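You operate a simulated robot arm through the tools that you are given. There is no shell and no other tool. Be economical: measure what you need, move in short steps, check, and stop when the job is done.

You are at the controls of a simulated robot arm. One attempt, no reset.

Task
Dose a black bead on the grey cable entry, then fit the white gland and press it home.
Fine: the entry goes in the doser slide, which ends out.
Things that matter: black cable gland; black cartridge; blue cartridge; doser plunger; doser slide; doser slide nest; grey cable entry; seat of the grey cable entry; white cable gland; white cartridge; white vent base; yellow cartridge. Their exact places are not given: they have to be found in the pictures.

Only the result counts: the job must be done as asked and must still hold three seconds after the hand-in. Knocking over, shifting, dropping, spilling or breaking anything else fails it.

Robot
A 7-joint arm with a two-finger parallel gripper, hanging from a carriage that runs on a rail from [-8, 1743] to [3, -537] (x, y) and turns from -411 to 277 degrees about z. Base frame: it is fixed where the carriage stands at the start and does not move with it; the origin is on the floor, on the carriage's upright axis, x ahead of it, y to its left, z up. Units: mm, degrees, N and s.
With the tool pointing down near the work surface it reaches from about 240 to 680 mm from the robot's upright axis, wherever it stands. Its first joint turns from -166.0 to 166.0 degrees. Places, roughly: doser plunger [400, -100, 1000]; doser slide [400, -200, 900]; doser slide nest [400, -200, 900]; seat of the grey cable entry [400, -400, 900]. Payload 3.91 kg.
The TCP is the grasp point between the finger pads, 30 mm short of the fingertips. In the tool frame z runs along the fingers and y along their closing line. The gripper opens to 110 mm. The fingers are 20 mm wide and 10 mm thick; the gripper's body (48 by 112 mm) begins 55 mm behind the TCP.
Orientation is that of the tool frame in the base frame, as a unit quaternion [w, x, y, z]. With the fingers straight down and closing along the base's y, the tool's x points along the base's -x, its y along +y and its z along -z.

Tools
- The arm moves only by the tool drive_tool. Its argument "rows" is text: rows parted by semicolons, each of 7 numbers parted by spaces: the shift along the tool's x, y, z in mm, then the turn, a rotation vector about the tool's x, y, z in degrees, then the finger opening in mm, from 0 to 110. In form: x y z wx wy wz claw; .... A call has 1 to 8 rows; each row shifts and turns the commanded pose from where the row before left it, along the tool's axes as they then stand. Each row takes 0.2 s and may step no farther than 50 mm and 8.6 degrees from the row before; otherwise, or with a gripper value out of range, the whole call is refused. Where a pose cannot be reached the arm comes as near as it can. A force on the tool above 70 N (or 10 N above the force at the start of the call, whichever is more), or a blocked arm, ends the call early, and 0.2 s more pass. Each finger travels about 108 mm/s and halts on what it meets, pressing with about 37 N; the grip force reading is that of the motor and also rises with nothing between the fingers. The clock runs only during rows and for 0.2 s after the last one: add rows that do not move to give the fingers time. The reply holds the time, the measured pose of the TCP, the force on the tool along the base axes, the opening and the grip force, in the units named above and with some noise, with the torque about the TCP (base axes, N m) and any sound that the robot's microphone picked up, and new pictures: "show" is both (left out), scene, wrist or none.
- Cameras (640 x 400 px; columns grow to the right, rows downward): "scene" is now at [230.7, -52, 1497.2]; the picture's right is [-0.87, -0.49, 0.00], its down [-0.44, 0.80, -0.41] and it looks along [0.20, -0.35, -0.91] (base axes); focal length 214 px, centre (320, 200). "wrist" rides on the gripper at [72, 17, -103] in the tool frame; the picture's right is [-0.23, 0.97, 0.00], its down [-0.76, -0.18, -0.62] and it looks along [-0.61, -0.14, 0.78] (tool axes); focal length 222 px, centre (320, 200).
- move_column(by): slides the trunk up (or, below 0, down) by that many mm; the arm and the scene camera ride with it, the base frame stays. It gives what a move gives, with no picture.
- roll_base(legs): drives the robot by 1 to 6 legs, each [ahead, left, turn to the left] in mm, mm and degrees, along the robot's own axes; the way and the turn of a leg run together, so that a leg with both is an arc; at most 1500 mm and 180 degrees a leg. The arm and the cameras ride along, it lands a little off, and it stops where it bumps. It keeps to its track: a leg is cut to what the track allows. It gives what a move gives, and a new picture of the scene camera.
- turn_head(pan, tilt): turns the head with the scene camera to pan (to the left, within 155 degrees either way) and tilt (down, from -29 to 69), counted from straight ahead of the robot. It gives what a move gives, and a new picture of the scene camera.
- locate(camera, pixels): for up to 12 pixels [column, row] of the newest picture of that camera ("zoom" is the newest enlarged one), the place [x, y, z] in the base frame of the surface seen there, good to about 2 mm. It takes no simulated time.
- zoom(camera, box): a new picture of the part [left, top, right, bottom] of that camera's present view, enlarged. It takes no simulated time.
- hand_in(): hands the job in; it is judged then, once.

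Keep the steps short. Do not move on a guess: measure, check each grasp and each placing, and mend mistakes. In all there are 80 turns and 260 pictures (those below and enlarged ones count). Leave the gripper open and the arm clear of the work at the hand-in unless told otherwise, and finish with a single line.

The tools are called after "Request:" by a JSON object that holds its "fn" and its "kwargs". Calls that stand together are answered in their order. drive_tool: Moves the arm, as the interface text tells. Its arguments: {"type":"object","properties":{"rows":{"type":"string"},"show":{"type":"string","enum":["both","scene","wrist","none"]}},"required":["rows"]} The other tools are called the same way: move_column (by) slides the trunk up or down; roll_base (legs) drives the base; turn_head (pan, tilt) turns the head that bears the scene camera; locate (camera, pixels) gives the place of the surface under pixels of a picture; zoom (camera, box) takes an enlarged picture of a part of a camera's view; hand_in () hands the job in.

At the start:

```text
t: 0.0
tcp_pos: [508.1, -195.3, 1227.6]
tcp_rot: [0.0, 0.0, 1.0, 0.0]
wrist_force: [-0.3, -0.3, -0.7]
wrist_torque: [0.02, -0.04, -0.01]
width: 110.2
gripper_force: 0.0
trunk travel left (down, up): [-200.0, 380.0]
robot x, y, heading: [-1.0, 0.5, 0.1]
head pan, tilt: [-60.9, 66.1]
```

scene: 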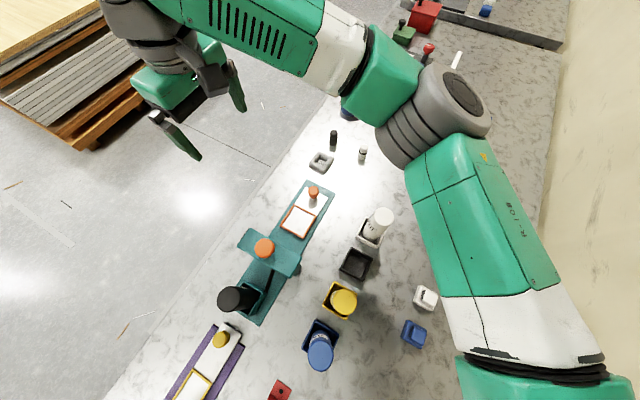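
wrist: 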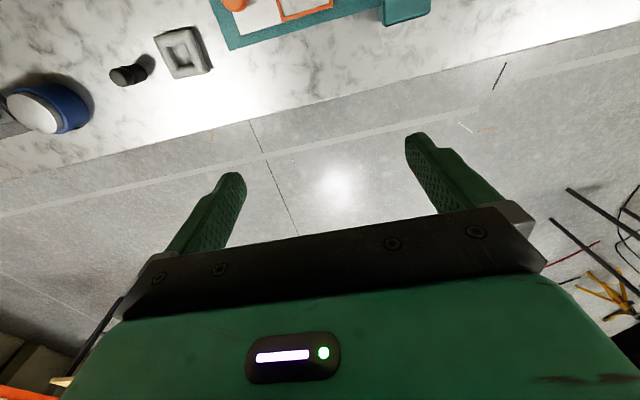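

I see a teal doser with orange parts in the middle of the scene picture, a black cartridge at (237,299), and a grey square part at (321,161) that may be the cable entry. I'll enlarge these areas before measuring.

Request:
{"fn": "zoom", "kwargs": {"camera": "scene", "box": [200, 170, 360, 330]}}

Request:
{"fn": "zoom", "kwargs": {"camera": "scene", "box": [280, 100, 400, 210]}}

Request:
{"fn": "zoom", "kwargs": {"camera": "scene", "box": [140, 200, 460, 400]}}

Request:
{"fn": "zoom", "kwargs": {"camera": "scene", "box": [340, 0, 580, 120]}}

```text
2.50 times, centred on (280, 250) of scene
```

zoom: 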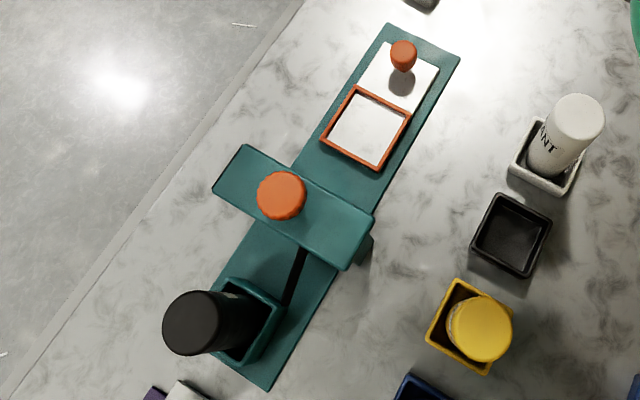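

```text
3.64 times, centred on (340, 155) of scene
```

zoom: 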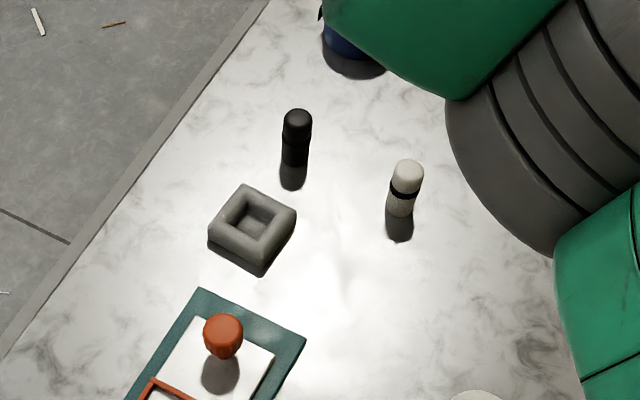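

```text
2.00 times, centred on (300, 300) of scene
```

zoom: 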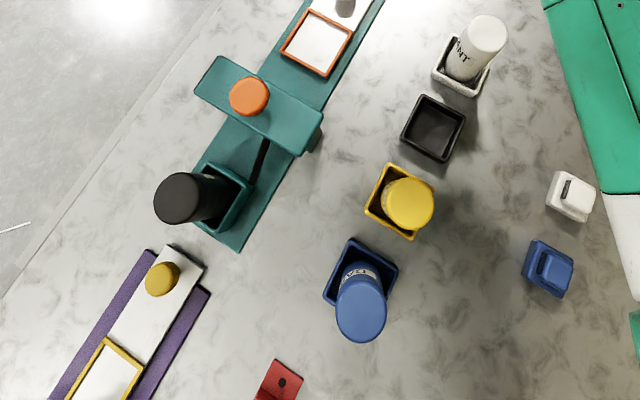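

```text
2.67 times, centred on (460, 60) of scene
```

zoom: 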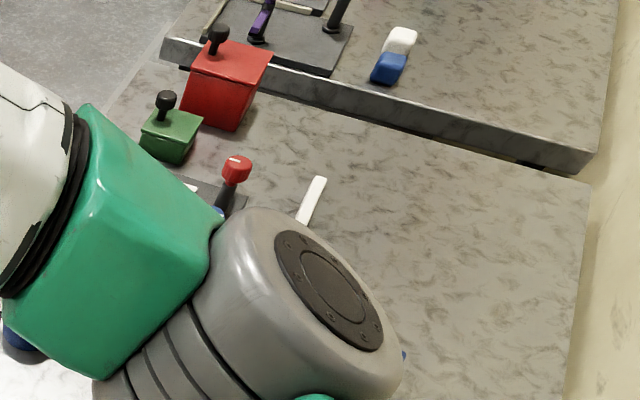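

The black cartridge seems to be in the teal doser's holder already. The slide is at the far end: a white plate with an orange frame (the nest) and an orange knob. Next I measure the parts.

Request:
{"fn": "locate", "kwargs": {"camera": "scene", "pixels": [[321, 161], [333, 134], [363, 150], [314, 190], [298, 222], [264, 248], [232, 299], [302, 243], [249, 235], [280, 272], [268, 284], [317, 185]]}}

Request:
{"fn": "turn_head", "kwargs": {"pan": -45, "tilt": 50}}

```text
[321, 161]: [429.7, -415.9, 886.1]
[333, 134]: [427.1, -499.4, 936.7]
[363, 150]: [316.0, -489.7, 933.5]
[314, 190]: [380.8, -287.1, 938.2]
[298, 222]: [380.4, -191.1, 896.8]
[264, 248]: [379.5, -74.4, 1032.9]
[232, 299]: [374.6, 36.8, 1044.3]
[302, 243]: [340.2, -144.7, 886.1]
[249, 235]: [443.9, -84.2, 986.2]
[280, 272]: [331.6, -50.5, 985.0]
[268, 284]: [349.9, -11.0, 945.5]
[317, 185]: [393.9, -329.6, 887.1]
```

```text
t: 0.8
tcp_pos: [508.3, -195.6, 1226.4]
tcp_rot: [0.0, 0.0, 1.0, 0.0]
wrist_force: [0.3, -0.5, -0.8]
wrist_torque: [0.03, -0.01, 0.0]
width: 110.2
gripper_force: 0.1
trunk travel left (down, up): [-200.0, 380.0]
robot x, y, heading: [-0.2, -0.9, -0.1]
head pan, tilt: [-45.0, 50.0]
```

scene: 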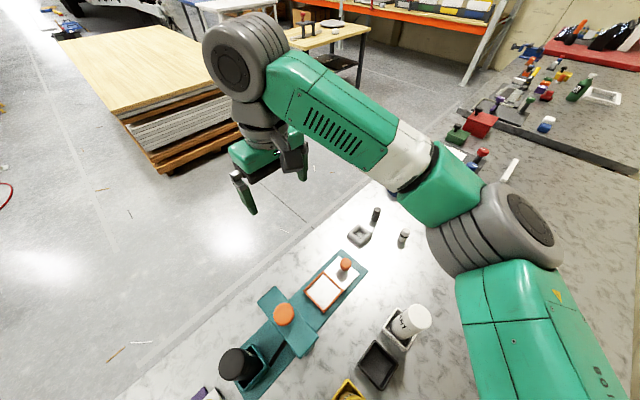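

The seat looks to be the grey entry itself, at about (430,-416), with the glands beyond it and the slide knob at (381,-287,938). I'll carry the open hand over the entry at a safe height for a closer wrist view.

Request:
{"fn": "drive_tool", "kwargs": {"rows": "14 -37 15 0 0 0 110;14 -37 15 0 0 0 110;14 -37 15 0 0 0 110;14 -37 15 0 0 0 110;14 -37 15 0 0 0 110"}}

```text
t: 2.0
tcp_pos: [437.5, -382.8, 1149.0]
tcp_rot: [-0.001, 0.0, 1.0, -0.001]
wrist_force: [0.9, -0.6, -0.2]
wrist_torque: [-0.02, 0.03, -0.03]
width: 109.9
gripper_force: 0.0
trunk travel left (down, up): [-200.0, 380.0]
robot x, y, heading: [0.4, -0.3, -0.1]
head pan, tilt: [-45.0, 50.0]
```

scene: 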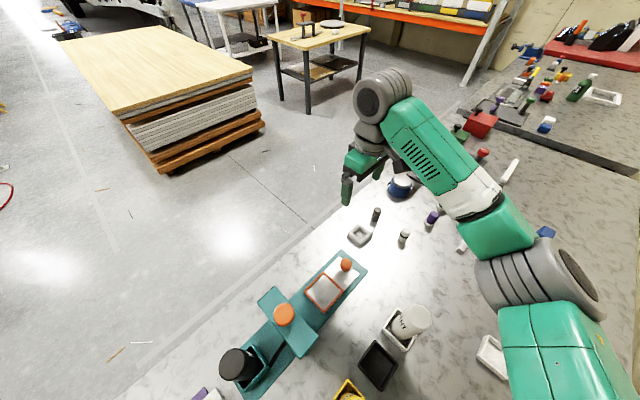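
wrist: 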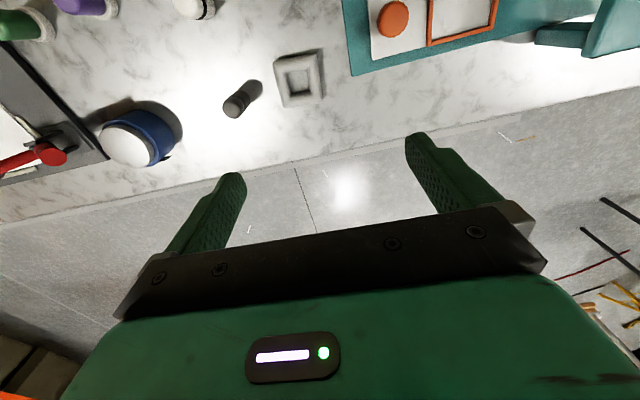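

The entry shows at (299,80) in the wrist picture, near the top edge. I'll move back 100 mm toward the robot to centre it.

Request:
{"fn": "drive_tool", "kwargs": {"rows": "45 5 0 0 0 0 110;45 5 0 0 0 0 110;40 5 10 0 0 0 110", "show": "wrist"}}

Request:
{"fn": "zoom", "kwargs": {"camera": "wrist", "box": [160, 20, 480, 220]}}

Request:
{"fn": "zoom", "kwargs": {"camera": "wrist", "box": [320, 0, 640, 200]}}

```text
t: 2.8
tcp_pos: [305.1, -365.5, 1137.9]
tcp_rot: [0.0, 0.0, 1.0, 0.0]
wrist_force: [0.6, 0.1, 0.3]
wrist_torque: [-0.01, -0.02, -0.01]
width: 109.7
gripper_force: 0.1
trunk travel left (down, up): [-200.0, 380.0]
robot x, y, heading: [1.0, 0.8, -0.3]
head pan, tilt: [-45.0, 50.0]
```

wrist: 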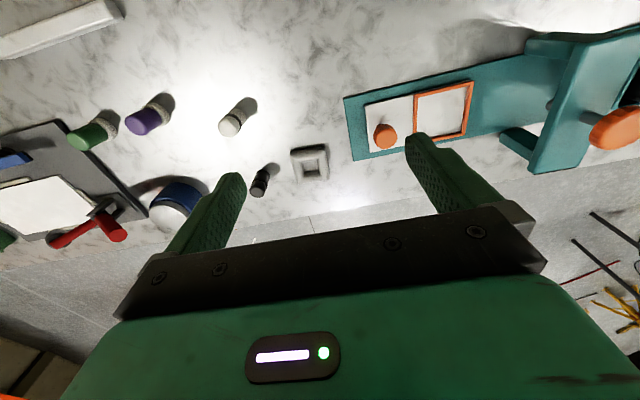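

```text
2.00 times, centred on (320, 120) of wrist
```

zoom: 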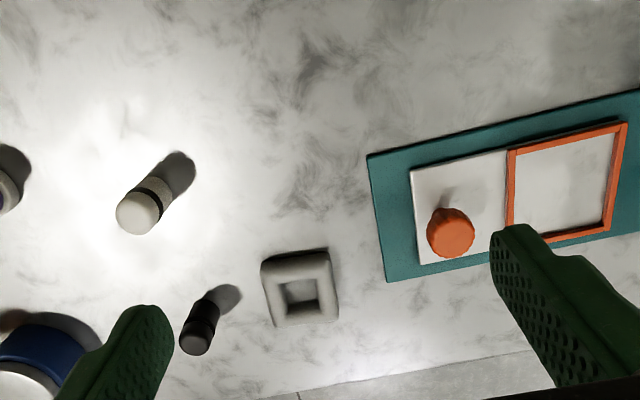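

```text
2.00 times, centred on (480, 100) of wrist
```

zoom: 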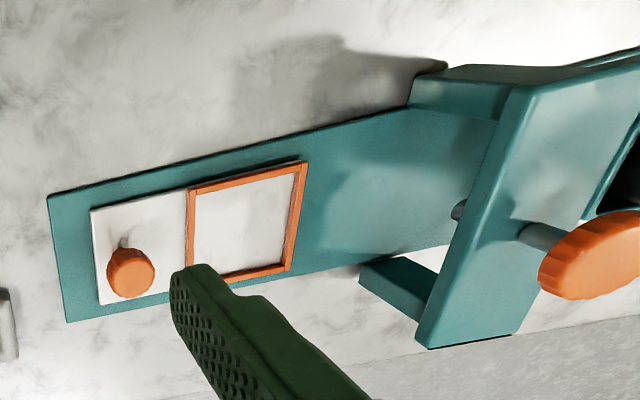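

Now the entry, glands and nest are all visible. I'll measure the entry's rim and hole, the nest's frame and inside, the knob and the glands.

Request:
{"fn": "zoom", "kwargs": {"camera": "wrist", "box": [270, 130, 350, 190]}}

Request:
{"fn": "locate", "kwargs": {"camera": "zoom", "pixels": [[320, 20], [320, 200], [20, 200], [620, 200], [320, 380], [200, 150], [350, 150], [250, 280], [380, 280], [240, 220], [300, 330], [300, 110]]}}

Request:
{"fn": "locate", "kwargs": {"camera": "wrist", "pixels": [[386, 135], [416, 98], [414, 118], [440, 95], [471, 84], [466, 133], [455, 110], [390, 112], [368, 120], [350, 110], [229, 126], [258, 190]]}}

```text
6.67 times, centred on (310, 160) of wrist
```

zoom: 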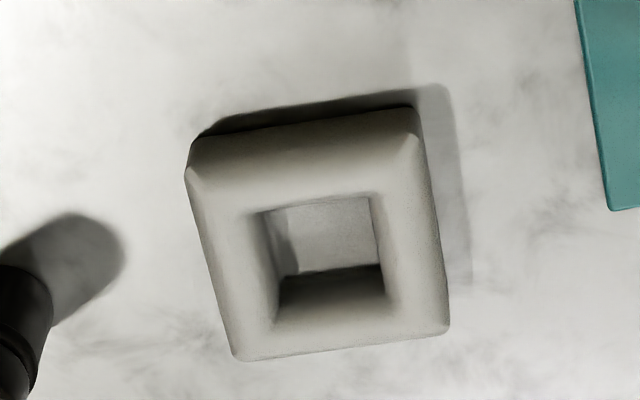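

```text
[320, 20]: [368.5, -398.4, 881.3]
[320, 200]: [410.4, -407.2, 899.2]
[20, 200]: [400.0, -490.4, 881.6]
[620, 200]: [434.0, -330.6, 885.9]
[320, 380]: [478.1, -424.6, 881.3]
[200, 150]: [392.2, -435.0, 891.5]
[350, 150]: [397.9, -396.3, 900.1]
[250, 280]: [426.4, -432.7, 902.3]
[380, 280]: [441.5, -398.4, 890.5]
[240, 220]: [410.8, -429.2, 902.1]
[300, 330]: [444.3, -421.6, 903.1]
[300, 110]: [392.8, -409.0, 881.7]
```

```text
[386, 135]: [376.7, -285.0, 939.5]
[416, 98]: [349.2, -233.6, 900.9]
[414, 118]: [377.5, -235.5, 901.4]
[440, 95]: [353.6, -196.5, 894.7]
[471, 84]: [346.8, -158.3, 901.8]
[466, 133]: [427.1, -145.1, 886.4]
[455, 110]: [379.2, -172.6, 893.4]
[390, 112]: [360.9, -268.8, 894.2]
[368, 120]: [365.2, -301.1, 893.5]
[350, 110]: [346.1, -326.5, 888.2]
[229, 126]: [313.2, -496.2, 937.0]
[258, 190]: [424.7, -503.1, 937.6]
```

The bench is at z≈881.5. The entry is about 55 mm square, its top at z≈902.5, its centre near (424.5,-411), turned about -4.5°. The nest was half hidden by a finger, so I move across to look at it squarely.

Request:
{"fn": "drive_tool", "kwargs": {"rows": "7 40 0 0 0 0 110;8 40 0 0 0 0 110;0 40 0 0 0 0 110;0 20 0 0 0 0 110", "show": "wrist"}}

Request:
{"fn": "zoom", "kwargs": {"camera": "wrist", "box": [200, 60, 392, 180]}}

```text
t: 3.8
tcp_pos: [291.3, -226.6, 1140.9]
tcp_rot: [0.0, 0.0, 1.0, 0.0]
wrist_force: [0.1, 1.0, -0.6]
wrist_torque: [-0.01, 0.02, 0.0]
width: 110.2
gripper_force: 0.0
trunk travel left (down, up): [-200.0, 380.0]
robot x, y, heading: [-0.3, -0.9, -0.2]
head pan, tilt: [-45.0, 50.0]
```

wrist: 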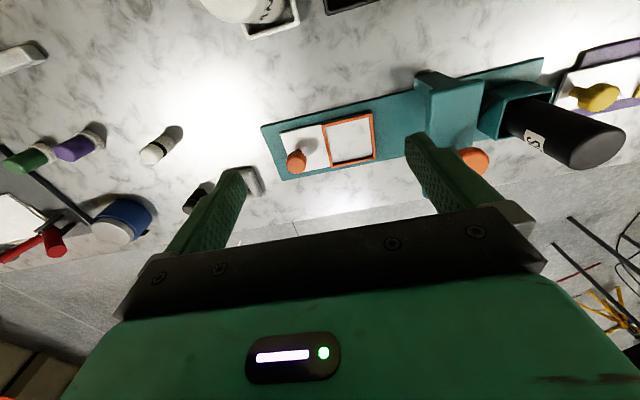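

```text
3.33 times, centred on (296, 120) of wrist
```

zoom: 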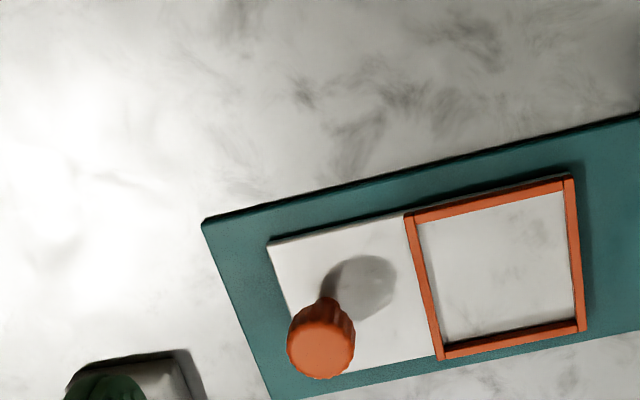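

The nest is now fully visible. I measure its frame corners, its floor, the slide's corners and the knob.

Request:
{"fn": "locate", "kwargs": {"camera": "zoom", "pixels": [[409, 217], [568, 184], [440, 354], [581, 325], [500, 270], [490, 199], [424, 290], [574, 255], [510, 339], [320, 355], [272, 248], [350, 360]]}}

Request:
{"fn": "zoom", "kwargs": {"camera": "wrist", "box": [380, 50, 640, 200]}}

```text
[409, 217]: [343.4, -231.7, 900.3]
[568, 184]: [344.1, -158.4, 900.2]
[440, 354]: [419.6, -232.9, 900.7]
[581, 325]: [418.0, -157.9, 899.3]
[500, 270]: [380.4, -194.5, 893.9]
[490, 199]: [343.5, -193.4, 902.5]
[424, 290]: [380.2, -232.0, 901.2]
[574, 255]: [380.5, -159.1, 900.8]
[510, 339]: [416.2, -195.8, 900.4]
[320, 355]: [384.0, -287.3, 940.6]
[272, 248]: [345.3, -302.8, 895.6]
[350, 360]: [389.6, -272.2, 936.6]
```

```text
2.46 times, centred on (510, 125) of wrist
```

zoom: 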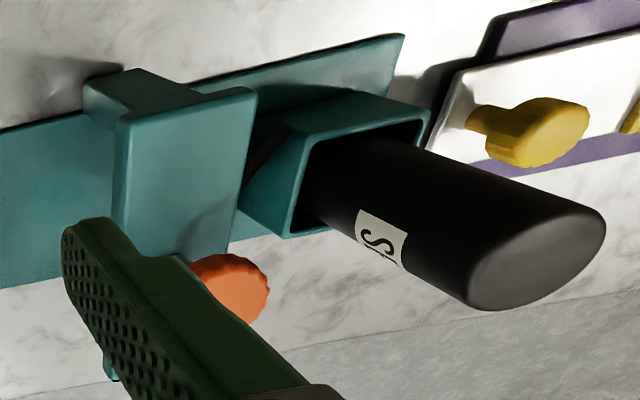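

The nest is square to the base axes, with its centre at (380.7,-195.3), floor z≈894, frame top z≈901 and about 68 mm inside. The 55 mm entry fits, but the fingertips must stay above 901 when I place it. I move above the entry, turn 4.5° to match it and narrow the fingers to 85.

Request:
{"fn": "drive_tool", "kwargs": {"rows": "-27 -37 0 0 0 0 100;-27 -37 0 0 0 0 90;-27 -37 0 0 0 0 85;-26 -37 0 0 0 0 85;-26 -37 0 0 0 0 85;0 0 50 0 0 4.5 85;0 0 50 0 0 0 85;0 0 50 0 0 0 85"}}

```text
t: 5.6
tcp_pos: [425.2, -411.0, 990.3]
tcp_rot: [0.0, 0.039, 0.999, 0.001]
wrist_force: [0.4, 0.3, 0.7]
wrist_torque: [0.02, 0.01, 0.01]
width: 84.9
gripper_force: 0.1
trunk travel left (down, up): [-200.0, 380.0]
robot x, y, heading: [-2.3, -0.0, 0.2]
head pan, tilt: [-45.0, 50.0]
```

scene: 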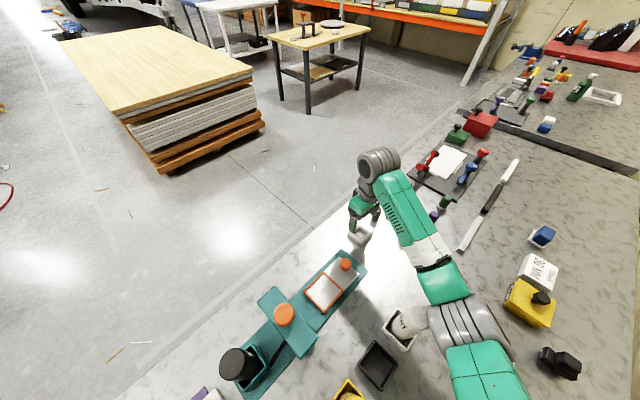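
wrist: 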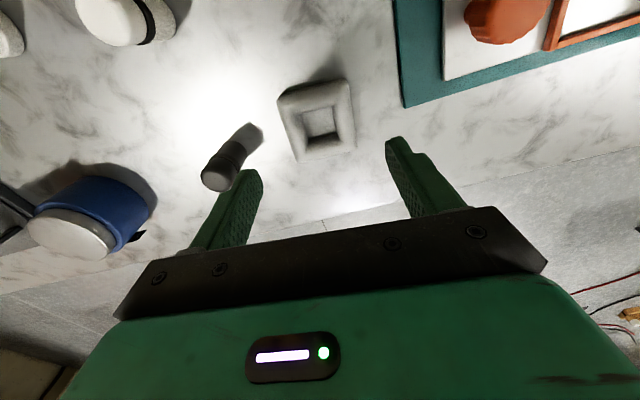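

I check the entry again from here: it is at about (316,118) in the wrist picture. I'll enlarge and measure its outline against the hand.

Request:
{"fn": "zoom", "kwargs": {"camera": "wrist", "box": [252, 60, 380, 140]}}

Request:
{"fn": "zoom", "kwargs": {"camera": "wrist", "box": [256, 70, 376, 170]}}

Request:
{"fn": "locate", "kwargs": {"camera": "wrist", "pixels": [[289, 125], [347, 115], [326, 152], [311, 90], [320, 126], [300, 112], [338, 108], [322, 144], [316, 100], [218, 181], [236, 187], [399, 150]]}}

```text
5.00 times, centred on (316, 100) of wrist
```

zoom: 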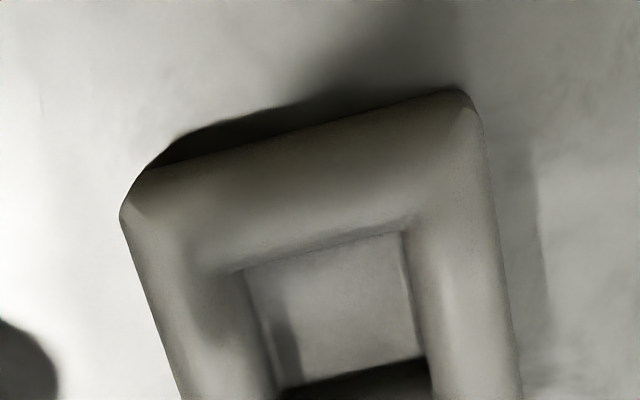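

```text
4.00 times, centred on (316, 120) of wrist
```

zoom: 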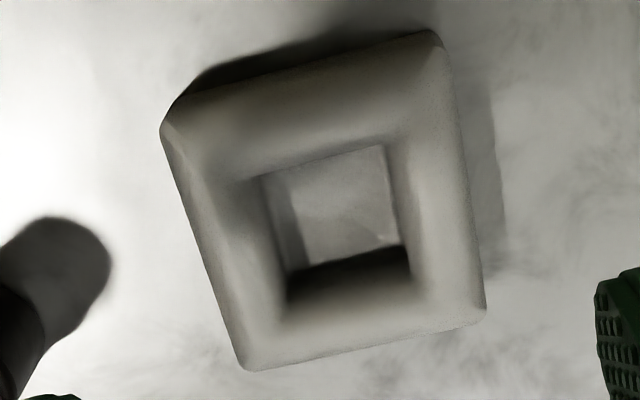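

```text
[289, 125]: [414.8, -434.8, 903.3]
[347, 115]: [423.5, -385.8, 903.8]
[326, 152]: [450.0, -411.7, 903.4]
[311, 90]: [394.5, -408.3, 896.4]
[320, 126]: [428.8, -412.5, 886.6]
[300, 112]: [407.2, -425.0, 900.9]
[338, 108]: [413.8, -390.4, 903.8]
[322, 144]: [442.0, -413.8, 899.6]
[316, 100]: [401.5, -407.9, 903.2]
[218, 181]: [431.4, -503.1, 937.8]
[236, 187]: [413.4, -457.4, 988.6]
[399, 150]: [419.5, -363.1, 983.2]
```

The entry centre is confirmed at about (423,-411). I go straight down so the tips are about 9 mm above the bench, then close gently.

Request:
{"fn": "drive_tool", "kwargs": {"rows": "2 0 35 0 0 0 85;0 0 35 0 0 0 85;0 0 0 0 0 0 70;0 0 0 0 0 0 50;0 0 0 0 0 0 45;0 0 0 0 0 0 45", "show": "wrist"}}

```text
t: 7.0
tcp_pos: [424.1, -412.5, 920.8]
tcp_rot: [0.0, 0.039, 0.999, 0.001]
wrist_force: [-0.7, 0.4, 0.6]
wrist_torque: [0.0, -0.01, 0.01]
width: 60.9
gripper_force: 37.1
trunk travel left (down, up): [-200.0, 380.0]
robot x, y, heading: [0.7, 4.5, 0.1]
head pan, tilt: [-45.0, 50.0]
```

wrist: 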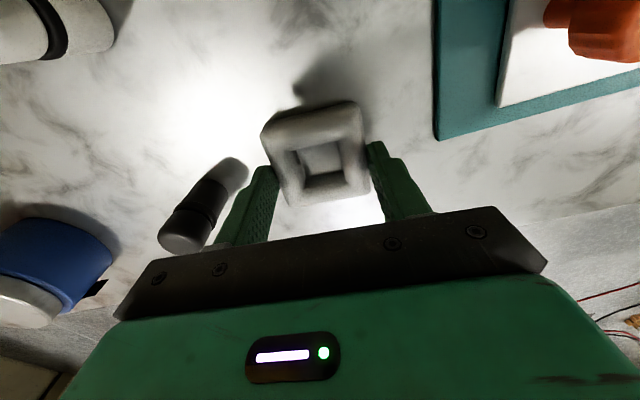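

It closed at 60.9 mm with 37 N, so the entry is held. Now I lift 90 mm, turn back to square and look.

Request:
{"fn": "drive_tool", "kwargs": {"rows": "0 0 -10 0 0 0 45;0 0 -40 0 0 0 45;0 0 -40 0 0 -4.5 45;0 0 0 0 0 0 45", "show": "wrist"}}

Request:
{"fn": "zoom", "kwargs": {"camera": "wrist", "box": [240, 90, 400, 210]}}

Request:
{"fn": "locate", "kwargs": {"camera": "wrist", "pixels": [[319, 113], [332, 194], [275, 160], [370, 150], [325, 160], [288, 178], [300, 125]]}}

```text
t: 8.0
tcp_pos: [424.7, -412.0, 1011.1]
tcp_rot: [-0.001, -0.001, 1.0, 0.0]
wrist_force: [0.7, 0.4, -0.4]
wrist_torque: [0.0, 0.0, -0.01]
width: 61.0
gripper_force: 37.0
trunk travel left (down, up): [-200.0, 380.0]
robot x, y, heading: [0.7, -0.1, 0.0]
head pan, tilt: [-45.0, 50.0]
```

wrist: 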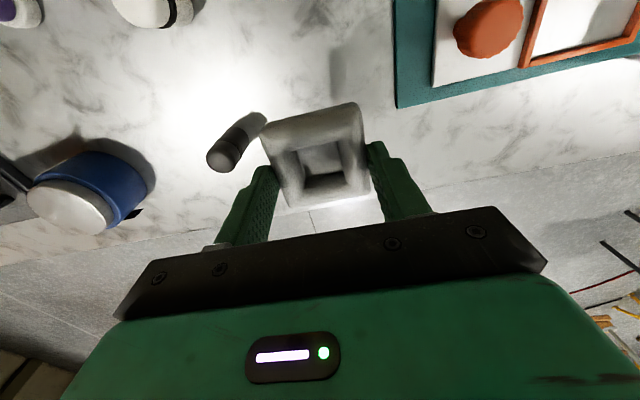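

```text
3.33 times, centred on (320, 150) of wrist
```

zoom: 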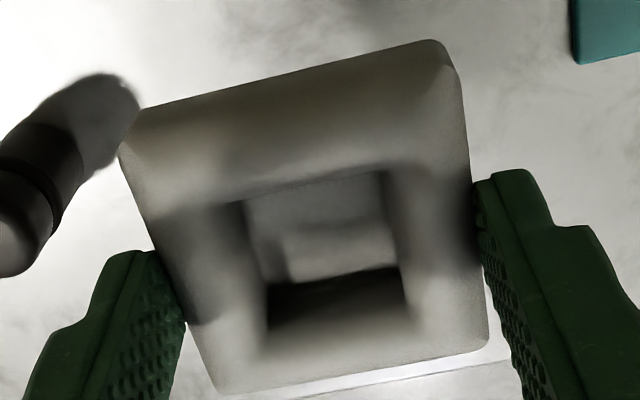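

```text
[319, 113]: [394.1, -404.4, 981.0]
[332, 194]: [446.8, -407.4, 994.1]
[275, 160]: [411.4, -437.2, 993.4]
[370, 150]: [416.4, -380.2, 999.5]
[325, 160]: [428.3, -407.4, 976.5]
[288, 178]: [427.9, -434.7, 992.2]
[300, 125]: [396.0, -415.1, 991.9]
```

The entry hangs level in the fingers, its top at z≈993. I carry it over the nest at this height, clear of the knob.

Request:
{"fn": "drive_tool", "kwargs": {"rows": "8 43 0 0 0 0 45;8 43 0 0 0 0 45;8 43 0 0 0 0 45;9 44 0 0 0 0 45;9 44 0 0 0 0 45;0 0 30 0 0 0 45;0 0 0 0 0 0 45"}}

Request:
{"fn": "zoom", "kwargs": {"camera": "wrist", "box": [220, 80, 412, 200]}}

```text
t: 9.6
tcp_pos: [380.8, -190.3, 983.1]
tcp_rot: [0.0, 0.0, 1.0, 0.0]
wrist_force: [0.2, 0.5, -0.7]
wrist_torque: [-0.02, 0.03, 0.03]
width: 61.1
gripper_force: 37.6
trunk travel left (down, up): [-200.0, 380.0]
robot x, y, heading: [2.8, -0.3, -0.2]
head pan, tilt: [-45.0, 50.0]
```

scene: 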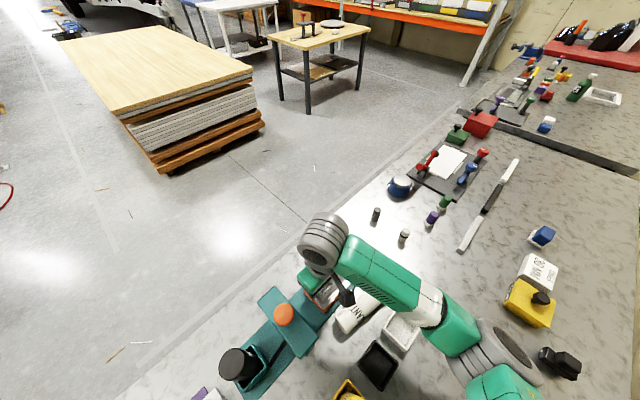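
wrist: 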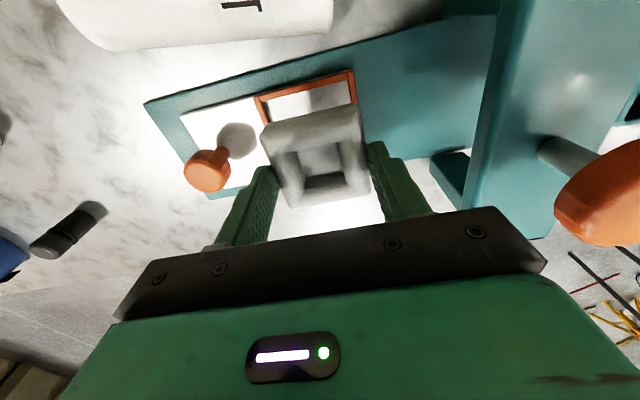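

```text
3.33 times, centred on (316, 140) of wrist
```

zoom: 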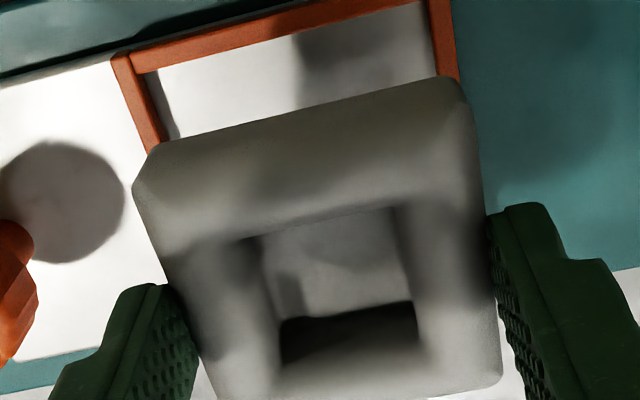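

In the scene picture the white cartridge at (357,312) looks displaced from its tray at (402,330). I stop and look closely.

Request:
{"fn": "zoom", "kwargs": {"camera": "scene", "box": [280, 230, 460, 400]}}

Request:
{"fn": "locate", "kwargs": {"camera": "scene", "pixels": [[345, 320], [355, 314], [368, 300], [402, 328], [398, 340], [412, 322], [340, 330]]}}

Request:
{"fn": "zoom", "kwargs": {"camera": "wrist", "box": [0, 0, 400, 120]}}

```text
2.35 times, centred on (370, 315) of scene
```

zoom: 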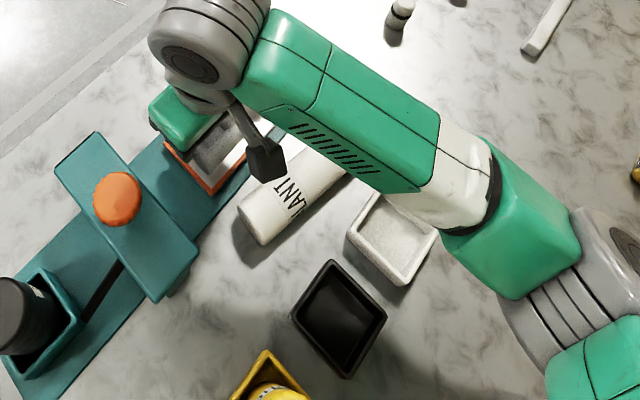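

```text
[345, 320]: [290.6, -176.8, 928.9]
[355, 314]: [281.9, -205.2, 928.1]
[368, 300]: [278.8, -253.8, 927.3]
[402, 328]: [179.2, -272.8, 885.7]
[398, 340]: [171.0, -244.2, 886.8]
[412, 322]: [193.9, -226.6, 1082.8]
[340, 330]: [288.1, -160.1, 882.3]
```

```text
1.60 times, centred on (200, 60) of wrist
```

zoom: 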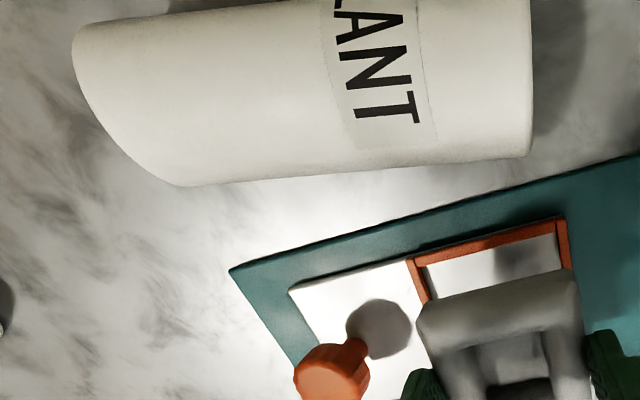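

My arm's forearm knocked the white cartridge over during the carry; it now lies at about x 283, y -150 to -280. I'll have to mend that. First I'll set the entry safely down, so I measure the entry relative to the nest in this picture.

Request:
{"fn": "locate", "kwargs": {"camera": "zoom", "pixels": [[145, 110], [446, 40], [280, 35], [300, 140], [148, 185], [470, 110], [225, 330], [440, 250], [390, 385], [200, 250], [455, 180], [330, 350]]}}

```text
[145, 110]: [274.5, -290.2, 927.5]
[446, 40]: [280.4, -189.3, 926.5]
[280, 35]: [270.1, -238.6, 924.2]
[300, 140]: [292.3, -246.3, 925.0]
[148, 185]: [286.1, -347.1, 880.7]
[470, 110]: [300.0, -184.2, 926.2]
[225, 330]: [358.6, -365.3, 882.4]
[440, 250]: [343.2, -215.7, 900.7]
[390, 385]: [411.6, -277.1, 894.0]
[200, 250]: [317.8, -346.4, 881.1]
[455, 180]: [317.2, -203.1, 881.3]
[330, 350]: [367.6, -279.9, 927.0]
```

That zoom was of another area. I'll ask again with the wrist picture's own pixels.

Request:
{"fn": "locate", "kwargs": {"camera": "wrist", "pixels": [[263.5, 113], [353.5, 90], [304, 90], [266, 138], [359, 113], [281, 178], [363, 155], [337, 195], [318, 140], [275, 155], [210, 170], [310, 120]]}}

```text
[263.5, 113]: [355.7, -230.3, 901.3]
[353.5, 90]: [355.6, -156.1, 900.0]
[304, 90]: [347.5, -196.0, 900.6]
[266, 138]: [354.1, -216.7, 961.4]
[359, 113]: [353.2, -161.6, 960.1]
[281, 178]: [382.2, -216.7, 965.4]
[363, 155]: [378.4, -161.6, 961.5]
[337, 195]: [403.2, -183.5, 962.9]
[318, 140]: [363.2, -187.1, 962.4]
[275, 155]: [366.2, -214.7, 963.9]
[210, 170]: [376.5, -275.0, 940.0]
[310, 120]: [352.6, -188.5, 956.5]
```

Relative to the nest, the entry sits about 4 mm too far in +y and about 5 mm short in x. I correct that, lower to about 13 mm above the frame, and look again.

Request:
{"fn": "drive_tool", "kwargs": {"rows": "-5 -4 0 0 0 0 45;0 0 15 0 0 0 45;0 0 17 0 0 0 45;0 0 0 0 0 0 45", "show": "wrist"}}

Request:
{"fn": "zoom", "kwargs": {"camera": "wrist", "box": [240, 90, 400, 190]}}

```text
t: 10.6
tcp_pos: [385.6, -197.2, 948.4]
tcp_rot: [0.0, 0.0, 1.0, 0.0]
wrist_force: [-0.7, -0.3, -0.9]
wrist_torque: [-0.03, -0.03, 0.04]
width: 60.8
gripper_force: 36.7
trunk travel left (down, up): [-200.0, 380.0]
robot x, y, heading: [-1.2, -0.2, -0.1]
head pan, tilt: [-45.0, 50.0]
```

wrist: 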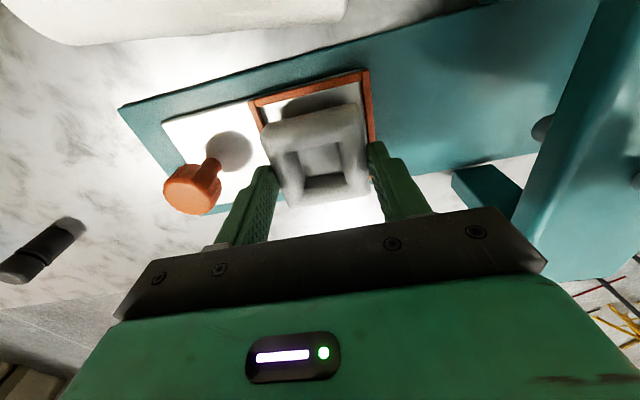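

```text
4.00 times, centred on (320, 140) of wrist
```

zoom: 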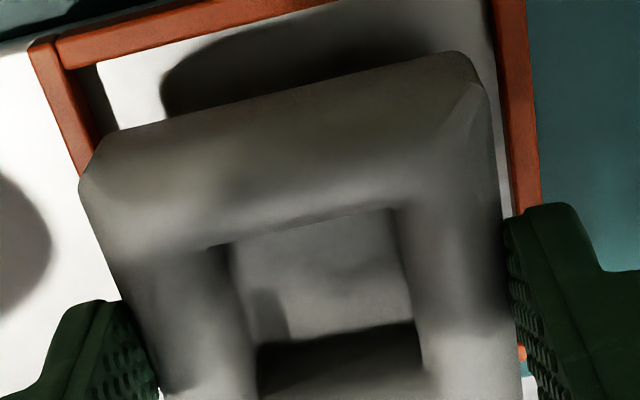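

Lower now. I measure bars against entry edges in this zoom.

Request:
{"fn": "locate", "kwargs": {"camera": "zoom", "pixels": [[62, 100], [512, 80], [250, 35], [97, 200], [490, 150], [280, 102], [280, 112], [112, 142], [460, 62], [130, 300], [505, 230], [320, 395]]}}

```text
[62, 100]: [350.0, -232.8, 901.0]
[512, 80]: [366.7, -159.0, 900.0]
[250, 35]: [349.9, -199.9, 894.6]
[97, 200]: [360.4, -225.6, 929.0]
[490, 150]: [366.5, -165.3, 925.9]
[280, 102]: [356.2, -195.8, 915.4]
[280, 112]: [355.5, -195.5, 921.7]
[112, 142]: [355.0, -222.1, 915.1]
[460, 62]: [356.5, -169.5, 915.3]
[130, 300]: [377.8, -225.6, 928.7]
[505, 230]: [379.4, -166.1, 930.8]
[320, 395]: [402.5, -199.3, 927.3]
```

Along y it's centred within half a mm. Along x the entry is about 4.5 mm too far from the robot. I correct and lower 15 mm onto the nest floor.

Request:
{"fn": "drive_tool", "kwargs": {"rows": "4.5 0 0 0 0 0 45;0 0 8 0 0 0 45;0 0 6 0 0 0 45;0 0 1.5 0 0 0 45", "show": "wrist"}}

Request:
{"fn": "zoom", "kwargs": {"camera": "wrist", "box": [240, 90, 400, 190]}}

Request:
{"fn": "locate", "kwargs": {"camera": "zoom", "pixels": [[62, 100], [512, 80], [250, 35], [97, 200], [490, 150], [280, 90], [280, 102], [280, 112], [130, 300], [505, 230], [280, 75], [280, 150]]}}

```text
t: 11.6
tcp_pos: [381.8, -197.3, 935.5]
tcp_rot: [0.0, 0.0, 1.0, 0.0]
wrist_force: [-3.0, 1.8, 11.0]
wrist_torque: [0.27, 0.33, 0.05]
width: 60.8
gripper_force: 36.3
trunk travel left (down, up): [-200.0, 380.0]
robot x, y, heading: [1.1, 0.5, 0.0]
head pan, tilt: [-45.0, 50.0]
```

wrist: 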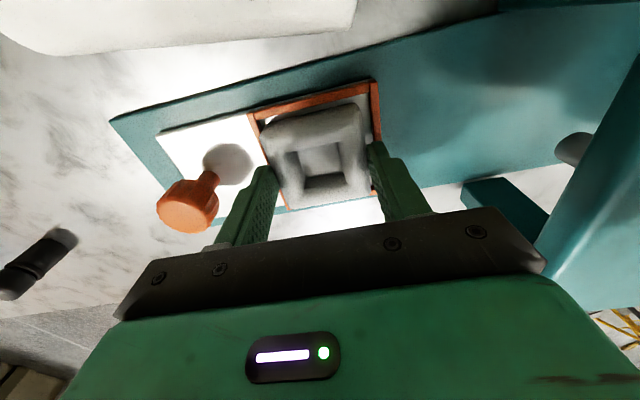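

```text
4.00 times, centred on (320, 140) of wrist
```

zoom: 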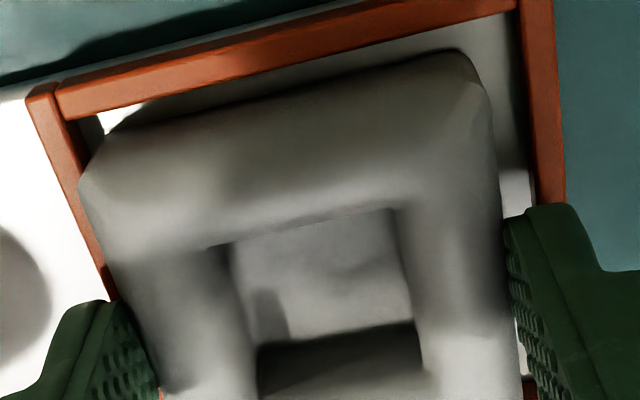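

```text
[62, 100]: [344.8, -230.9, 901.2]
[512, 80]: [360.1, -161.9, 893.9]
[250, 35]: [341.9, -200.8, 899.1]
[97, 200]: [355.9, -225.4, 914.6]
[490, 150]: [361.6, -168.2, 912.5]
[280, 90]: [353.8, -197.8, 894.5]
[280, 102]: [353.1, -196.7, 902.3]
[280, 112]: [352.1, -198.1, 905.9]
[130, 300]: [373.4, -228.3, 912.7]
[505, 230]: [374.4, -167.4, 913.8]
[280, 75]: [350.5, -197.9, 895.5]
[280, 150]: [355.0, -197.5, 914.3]
```

Contact at 11 N, and the entry top at about 914 fits with it resting on the nest floor. It is slightly toward the -y bar, so I ease off 1 mm, shift +2 in y, lower again and open the fingers to 80.

Request:
{"fn": "drive_tool", "kwargs": {"rows": "0 0 -1.5 0 0 0 45;0 2 0 0 0 0 45;0 0 1 0 0 0 45;0 0 0 0 0 0 70;0 0 0 0 0 0 80;0 0 -25 0 0 0 80;0 0 -45 0 0 0 80", "show": "both"}}

Request:
{"fn": "zoom", "kwargs": {"camera": "wrist", "box": [220, 60, 380, 160]}}

```text
t: 13.2
tcp_pos: [381.6, -193.8, 1003.6]
tcp_rot: [0.0, 0.0, 1.0, -0.001]
wrist_force: [0.5, 1.0, 0.2]
wrist_torque: [-0.01, -0.03, 0.01]
width: 80.3
gripper_force: 0.1
trunk travel left (down, up): [-200.0, 380.0]
robot x, y, heading: [3.4, -0.3, 0.0]
head pan, tilt: [-45.0, 50.0]
```

scene: 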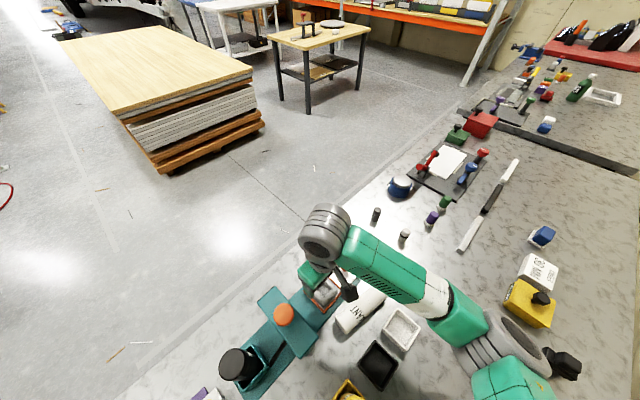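
wrist: 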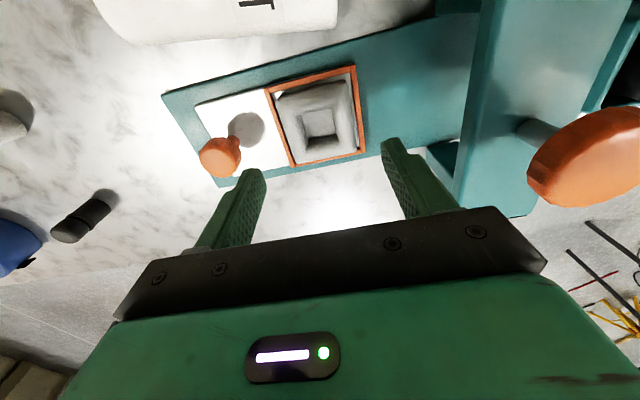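

```text
4.00 times, centred on (300, 110) of wrist
```

zoom: 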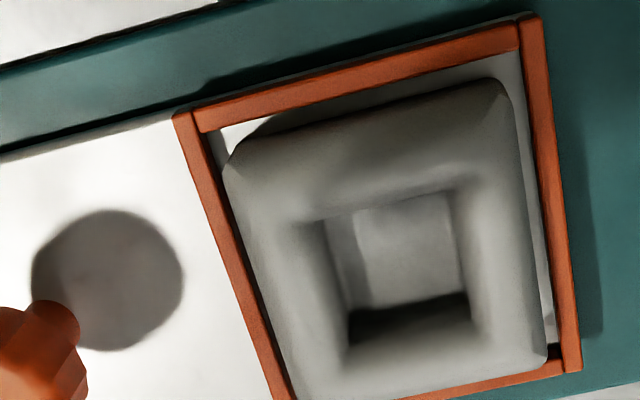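

The entry is seated well inside the orange frame. Before moving on, I need to know how low the arm hangs and where the standing cartridges are, so that nothing else is hit.

Request:
{"fn": "locate", "kwargs": {"camera": "scene", "pixels": [[325, 225], [350, 250], [390, 275], [430, 300], [450, 315], [490, 335], [530, 355], [520, 390], [345, 285], [400, 330], [376, 362], [365, 310]]}}

Request:
{"fn": "turn_head", "kwargs": {"pan": -60, "tilt": 66}}

```text
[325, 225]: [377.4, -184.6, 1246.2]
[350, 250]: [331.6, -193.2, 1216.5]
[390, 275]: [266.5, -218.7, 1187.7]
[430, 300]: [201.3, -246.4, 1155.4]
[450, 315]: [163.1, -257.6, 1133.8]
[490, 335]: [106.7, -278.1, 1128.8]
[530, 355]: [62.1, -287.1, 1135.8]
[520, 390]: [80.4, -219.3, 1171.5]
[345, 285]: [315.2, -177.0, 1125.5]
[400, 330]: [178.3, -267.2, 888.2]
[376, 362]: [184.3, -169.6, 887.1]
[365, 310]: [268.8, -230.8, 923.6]
```

```text
t: 14.0
tcp_pos: [381.7, -194.5, 1002.6]
tcp_rot: [0.0, 0.0, 1.0, 0.0]
wrist_force: [0.3, 0.5, 0.1]
wrist_torque: [-0.01, 0.03, 0.03]
width: 80.1
gripper_force: 0.0
trunk travel left (down, up): [-200.0, 380.0]
robot x, y, heading: [3.5, 0.9, -0.1]
head pan, tilt: [-60.0, 66.0]
```

scene: 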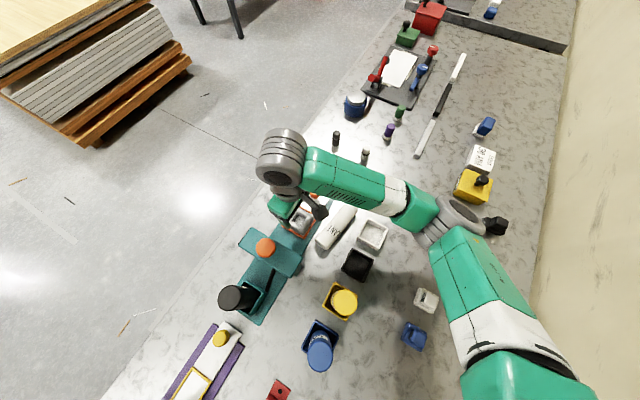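

The elbow at about (100,-280) hangs low, with its top at z≈1130. That is what tipped the white cartridge. Raising the trunk 200 mm will carry the elbow well above the cartridges for all further work.

Request:
{"fn": "move_column", "kwargs": {"by": 200}}

Request:
{"fn": "drive_tool", "kwargs": {"rows": "0 0 50 0 0 0 80;0 0 50 0 0 0 80;0 0 50 0 0 0 80", "show": "scene"}}

```text
t: 16.1
tcp_pos: [382.4, -194.5, 1204.8]
tcp_rot: [0.0, 0.0, 1.0, 0.0]
wrist_force: [0.2, 0.5, 0.4]
wrist_torque: [0.01, 0.02, 0.0]
width: 80.2
gripper_force: 0.1
trunk travel left (down, up): [-400.0, 180.0]
robot x, y, heading: [-3.3, -1.4, 0.1]
head pan, tilt: [-60.0, 66.0]
```

```text
t: 16.9
tcp_pos: [381.1, -194.4, 1058.2]
tcp_rot: [0.001, 0.0, 1.0, 0.0]
wrist_force: [0.5, -0.5, -0.2]
wrist_torque: [0.04, 0.02, 0.04]
width: 80.0
gripper_force: 0.1
trunk travel left (down, up): [-400.0, 180.0]
robot x, y, heading: [-2.4, 3.4, -0.2]
head pan, tilt: [-60.0, 66.0]
```

scene: 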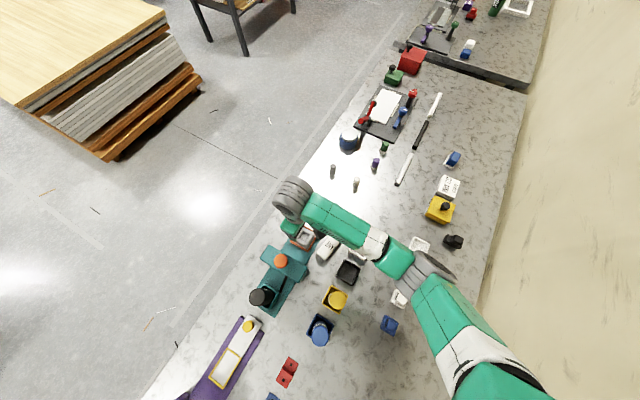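

I check the elbow height at this trunk position, with the yellow and blue cartridges' tops and the white tray.

Request:
{"fn": "locate", "kwargs": {"camera": "scene", "pixels": [[430, 270], [415, 265], [375, 245], [395, 260], [440, 300], [338, 299], [320, 336], [358, 255], [329, 249], [281, 261], [348, 273], [262, 296]]}}

Request:
{"fn": "zoom", "kwargs": {"camera": "scene", "box": [240, 200, 480, 350]}}

```text
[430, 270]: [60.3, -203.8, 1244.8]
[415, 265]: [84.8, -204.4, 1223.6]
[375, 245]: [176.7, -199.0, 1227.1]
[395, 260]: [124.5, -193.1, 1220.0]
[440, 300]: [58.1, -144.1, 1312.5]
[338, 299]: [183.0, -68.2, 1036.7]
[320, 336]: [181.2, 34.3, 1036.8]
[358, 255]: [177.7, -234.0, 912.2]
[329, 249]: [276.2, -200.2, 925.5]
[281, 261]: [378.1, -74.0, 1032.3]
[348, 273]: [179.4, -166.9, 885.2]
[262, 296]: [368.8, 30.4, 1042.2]
```

```text
2.67 times, centred on (360, 275) of scene
```

zoom: 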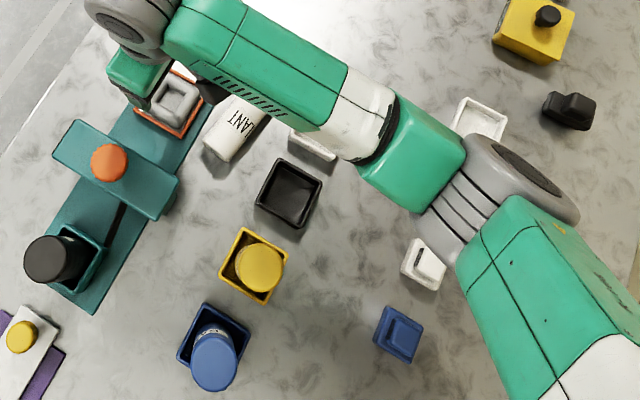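

Elbow top is about 1220 now, with cartridge tops at 1037. I raise a further 150 for margin and then come down to work.

Request:
{"fn": "move_column", "kwargs": {"by": 150}}

Request:
{"fn": "drive_tool", "kwargs": {"rows": "0 -40 50 0 0 0 90;0 -40 50 0 0 0 90;0 -11 50 0 0 0 90", "show": "both"}}

```text
t: 18.7
tcp_pos: [381.8, -194.3, 1207.9]
tcp_rot: [-0.001, 0.0, 1.0, 0.0]
wrist_force: [-0.1, -0.2, 0.2]
wrist_torque: [0.0, -0.01, 0.01]
width: 80.2
gripper_force: 0.1
trunk travel left (down, up): [-550.0, 30.0]
robot x, y, heading: [1.9, 3.0, 0.1]
head pan, tilt: [-60.0, 66.0]
```

```text
refused: row 1 steps farther than a row can; nothing moved
```

A row was too long, so nothing moved. I'll use shorter rows to come over the knob at (381,-286).

Request:
{"fn": "drive_tool", "kwargs": {"rows": "0 -23 25 0 0 0 90;0 -23 25 0 0 0 90;0 -23 25 0 0 0 90;0 -23 25 0 0 0 90;0 0 45 0 0 0 90;0 0 45 0 0 0 90", "show": "both"}}

Request:
{"fn": "zoom", "kwargs": {"camera": "wrist", "box": [240, 60, 432, 180]}}

```text
t: 20.1
tcp_pos: [380.1, -285.7, 1020.2]
tcp_rot: [0.0, -0.001, 1.0, 0.0]
wrist_force: [-0.7, -0.2, 0.1]
wrist_torque: [0.01, 0.01, 0.01]
width: 89.9
gripper_force: 0.0
trunk travel left (down, up): [-550.0, 30.0]
robot x, y, heading: [-0.1, -2.9, 0.2]
head pan, tilt: [-60.0, 66.0]
```

scene: 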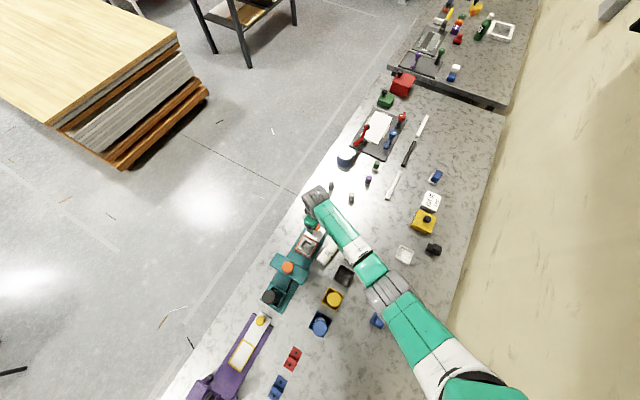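
wrist: 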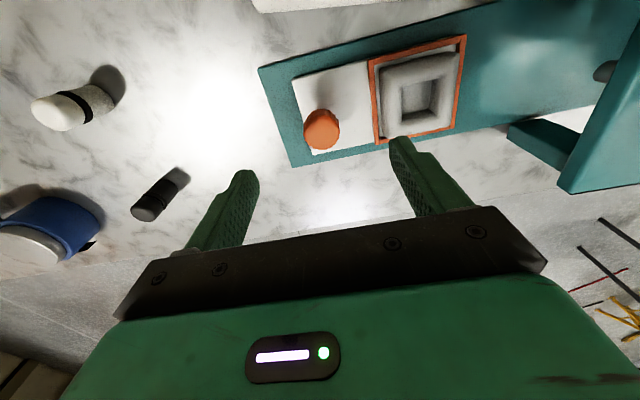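

```text
3.33 times, centred on (336, 120) of wrist
```

zoom: 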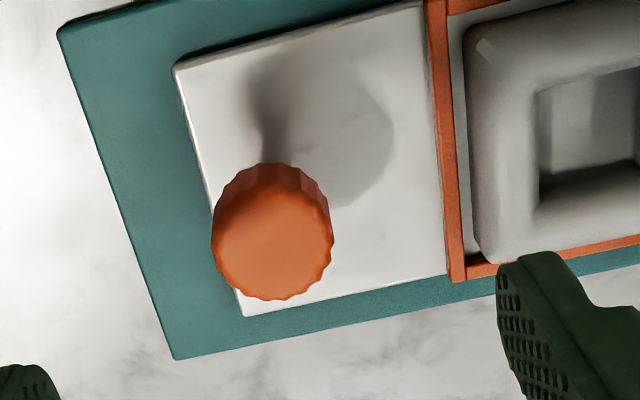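

I measure the knob's top and the nest and hole in this view.

Request:
{"fn": "locate", "kwargs": {"camera": "zoom", "pixels": [[272, 232], [225, 240], [320, 230], [270, 290], [265, 170], [430, 120], [180, 70], [450, 255], [300, 120], [600, 100]]}}

Request:
{"fn": "locate", "kwargs": {"camera": "scene", "pixels": [[385, 290], [365, 270], [345, 240], [319, 324], [333, 298], [405, 254], [331, 250]]}}

```text
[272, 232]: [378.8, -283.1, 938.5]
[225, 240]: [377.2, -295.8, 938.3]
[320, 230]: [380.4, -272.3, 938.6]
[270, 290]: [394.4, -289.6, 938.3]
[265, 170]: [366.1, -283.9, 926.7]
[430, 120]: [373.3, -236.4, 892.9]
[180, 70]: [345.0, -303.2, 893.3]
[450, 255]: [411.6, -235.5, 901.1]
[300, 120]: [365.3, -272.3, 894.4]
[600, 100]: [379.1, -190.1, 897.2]
```

```text
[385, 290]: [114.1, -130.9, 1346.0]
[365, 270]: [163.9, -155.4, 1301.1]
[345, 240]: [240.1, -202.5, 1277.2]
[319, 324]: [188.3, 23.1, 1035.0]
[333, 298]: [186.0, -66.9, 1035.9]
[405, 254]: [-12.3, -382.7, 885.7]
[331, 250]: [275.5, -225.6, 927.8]
```

The forearm is now at about z 1300, well above everything. The knob centre is (380,-284.5). I go down 85 mm and close on it.

Request:
{"fn": "drive_tool", "kwargs": {"rows": "0 1 45 0 0 0 80;0 0 40 0 0 0 70;0 0 0 0 0 0 45;0 0 0 0 0 0 25;0 0 0 0 0 0 20;0 0 0 0 0 0 20", "show": "both"}}

```text
t: 21.5
tcp_pos: [382.2, -285.9, 933.1]
tcp_rot: [0.001, 0.0, 1.0, 0.0]
wrist_force: [3.3, -1.9, -12.0]
wrist_torque: [-0.54, -0.45, 0.12]
width: 31.6
gripper_force: 44.8
trunk travel left (down, up): [-550.0, 30.0]
robot x, y, heading: [0.6, 1.7, -0.2]
head pan, tilt: [-60.0, 66.0]
```

scene: 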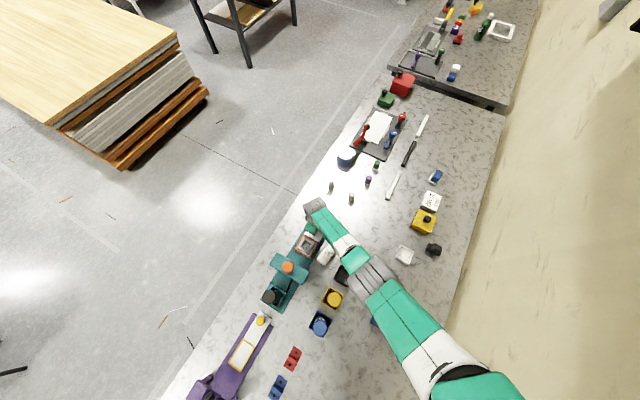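
wrist: 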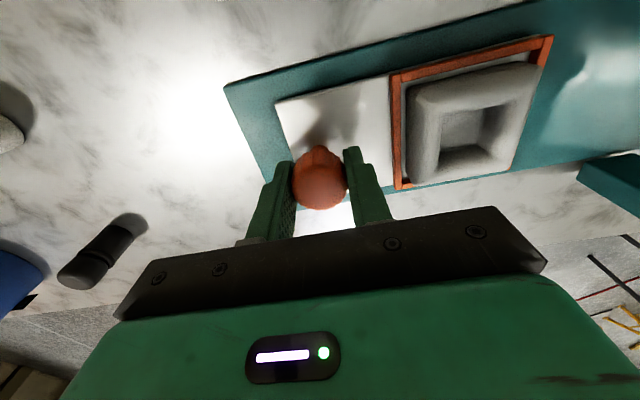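

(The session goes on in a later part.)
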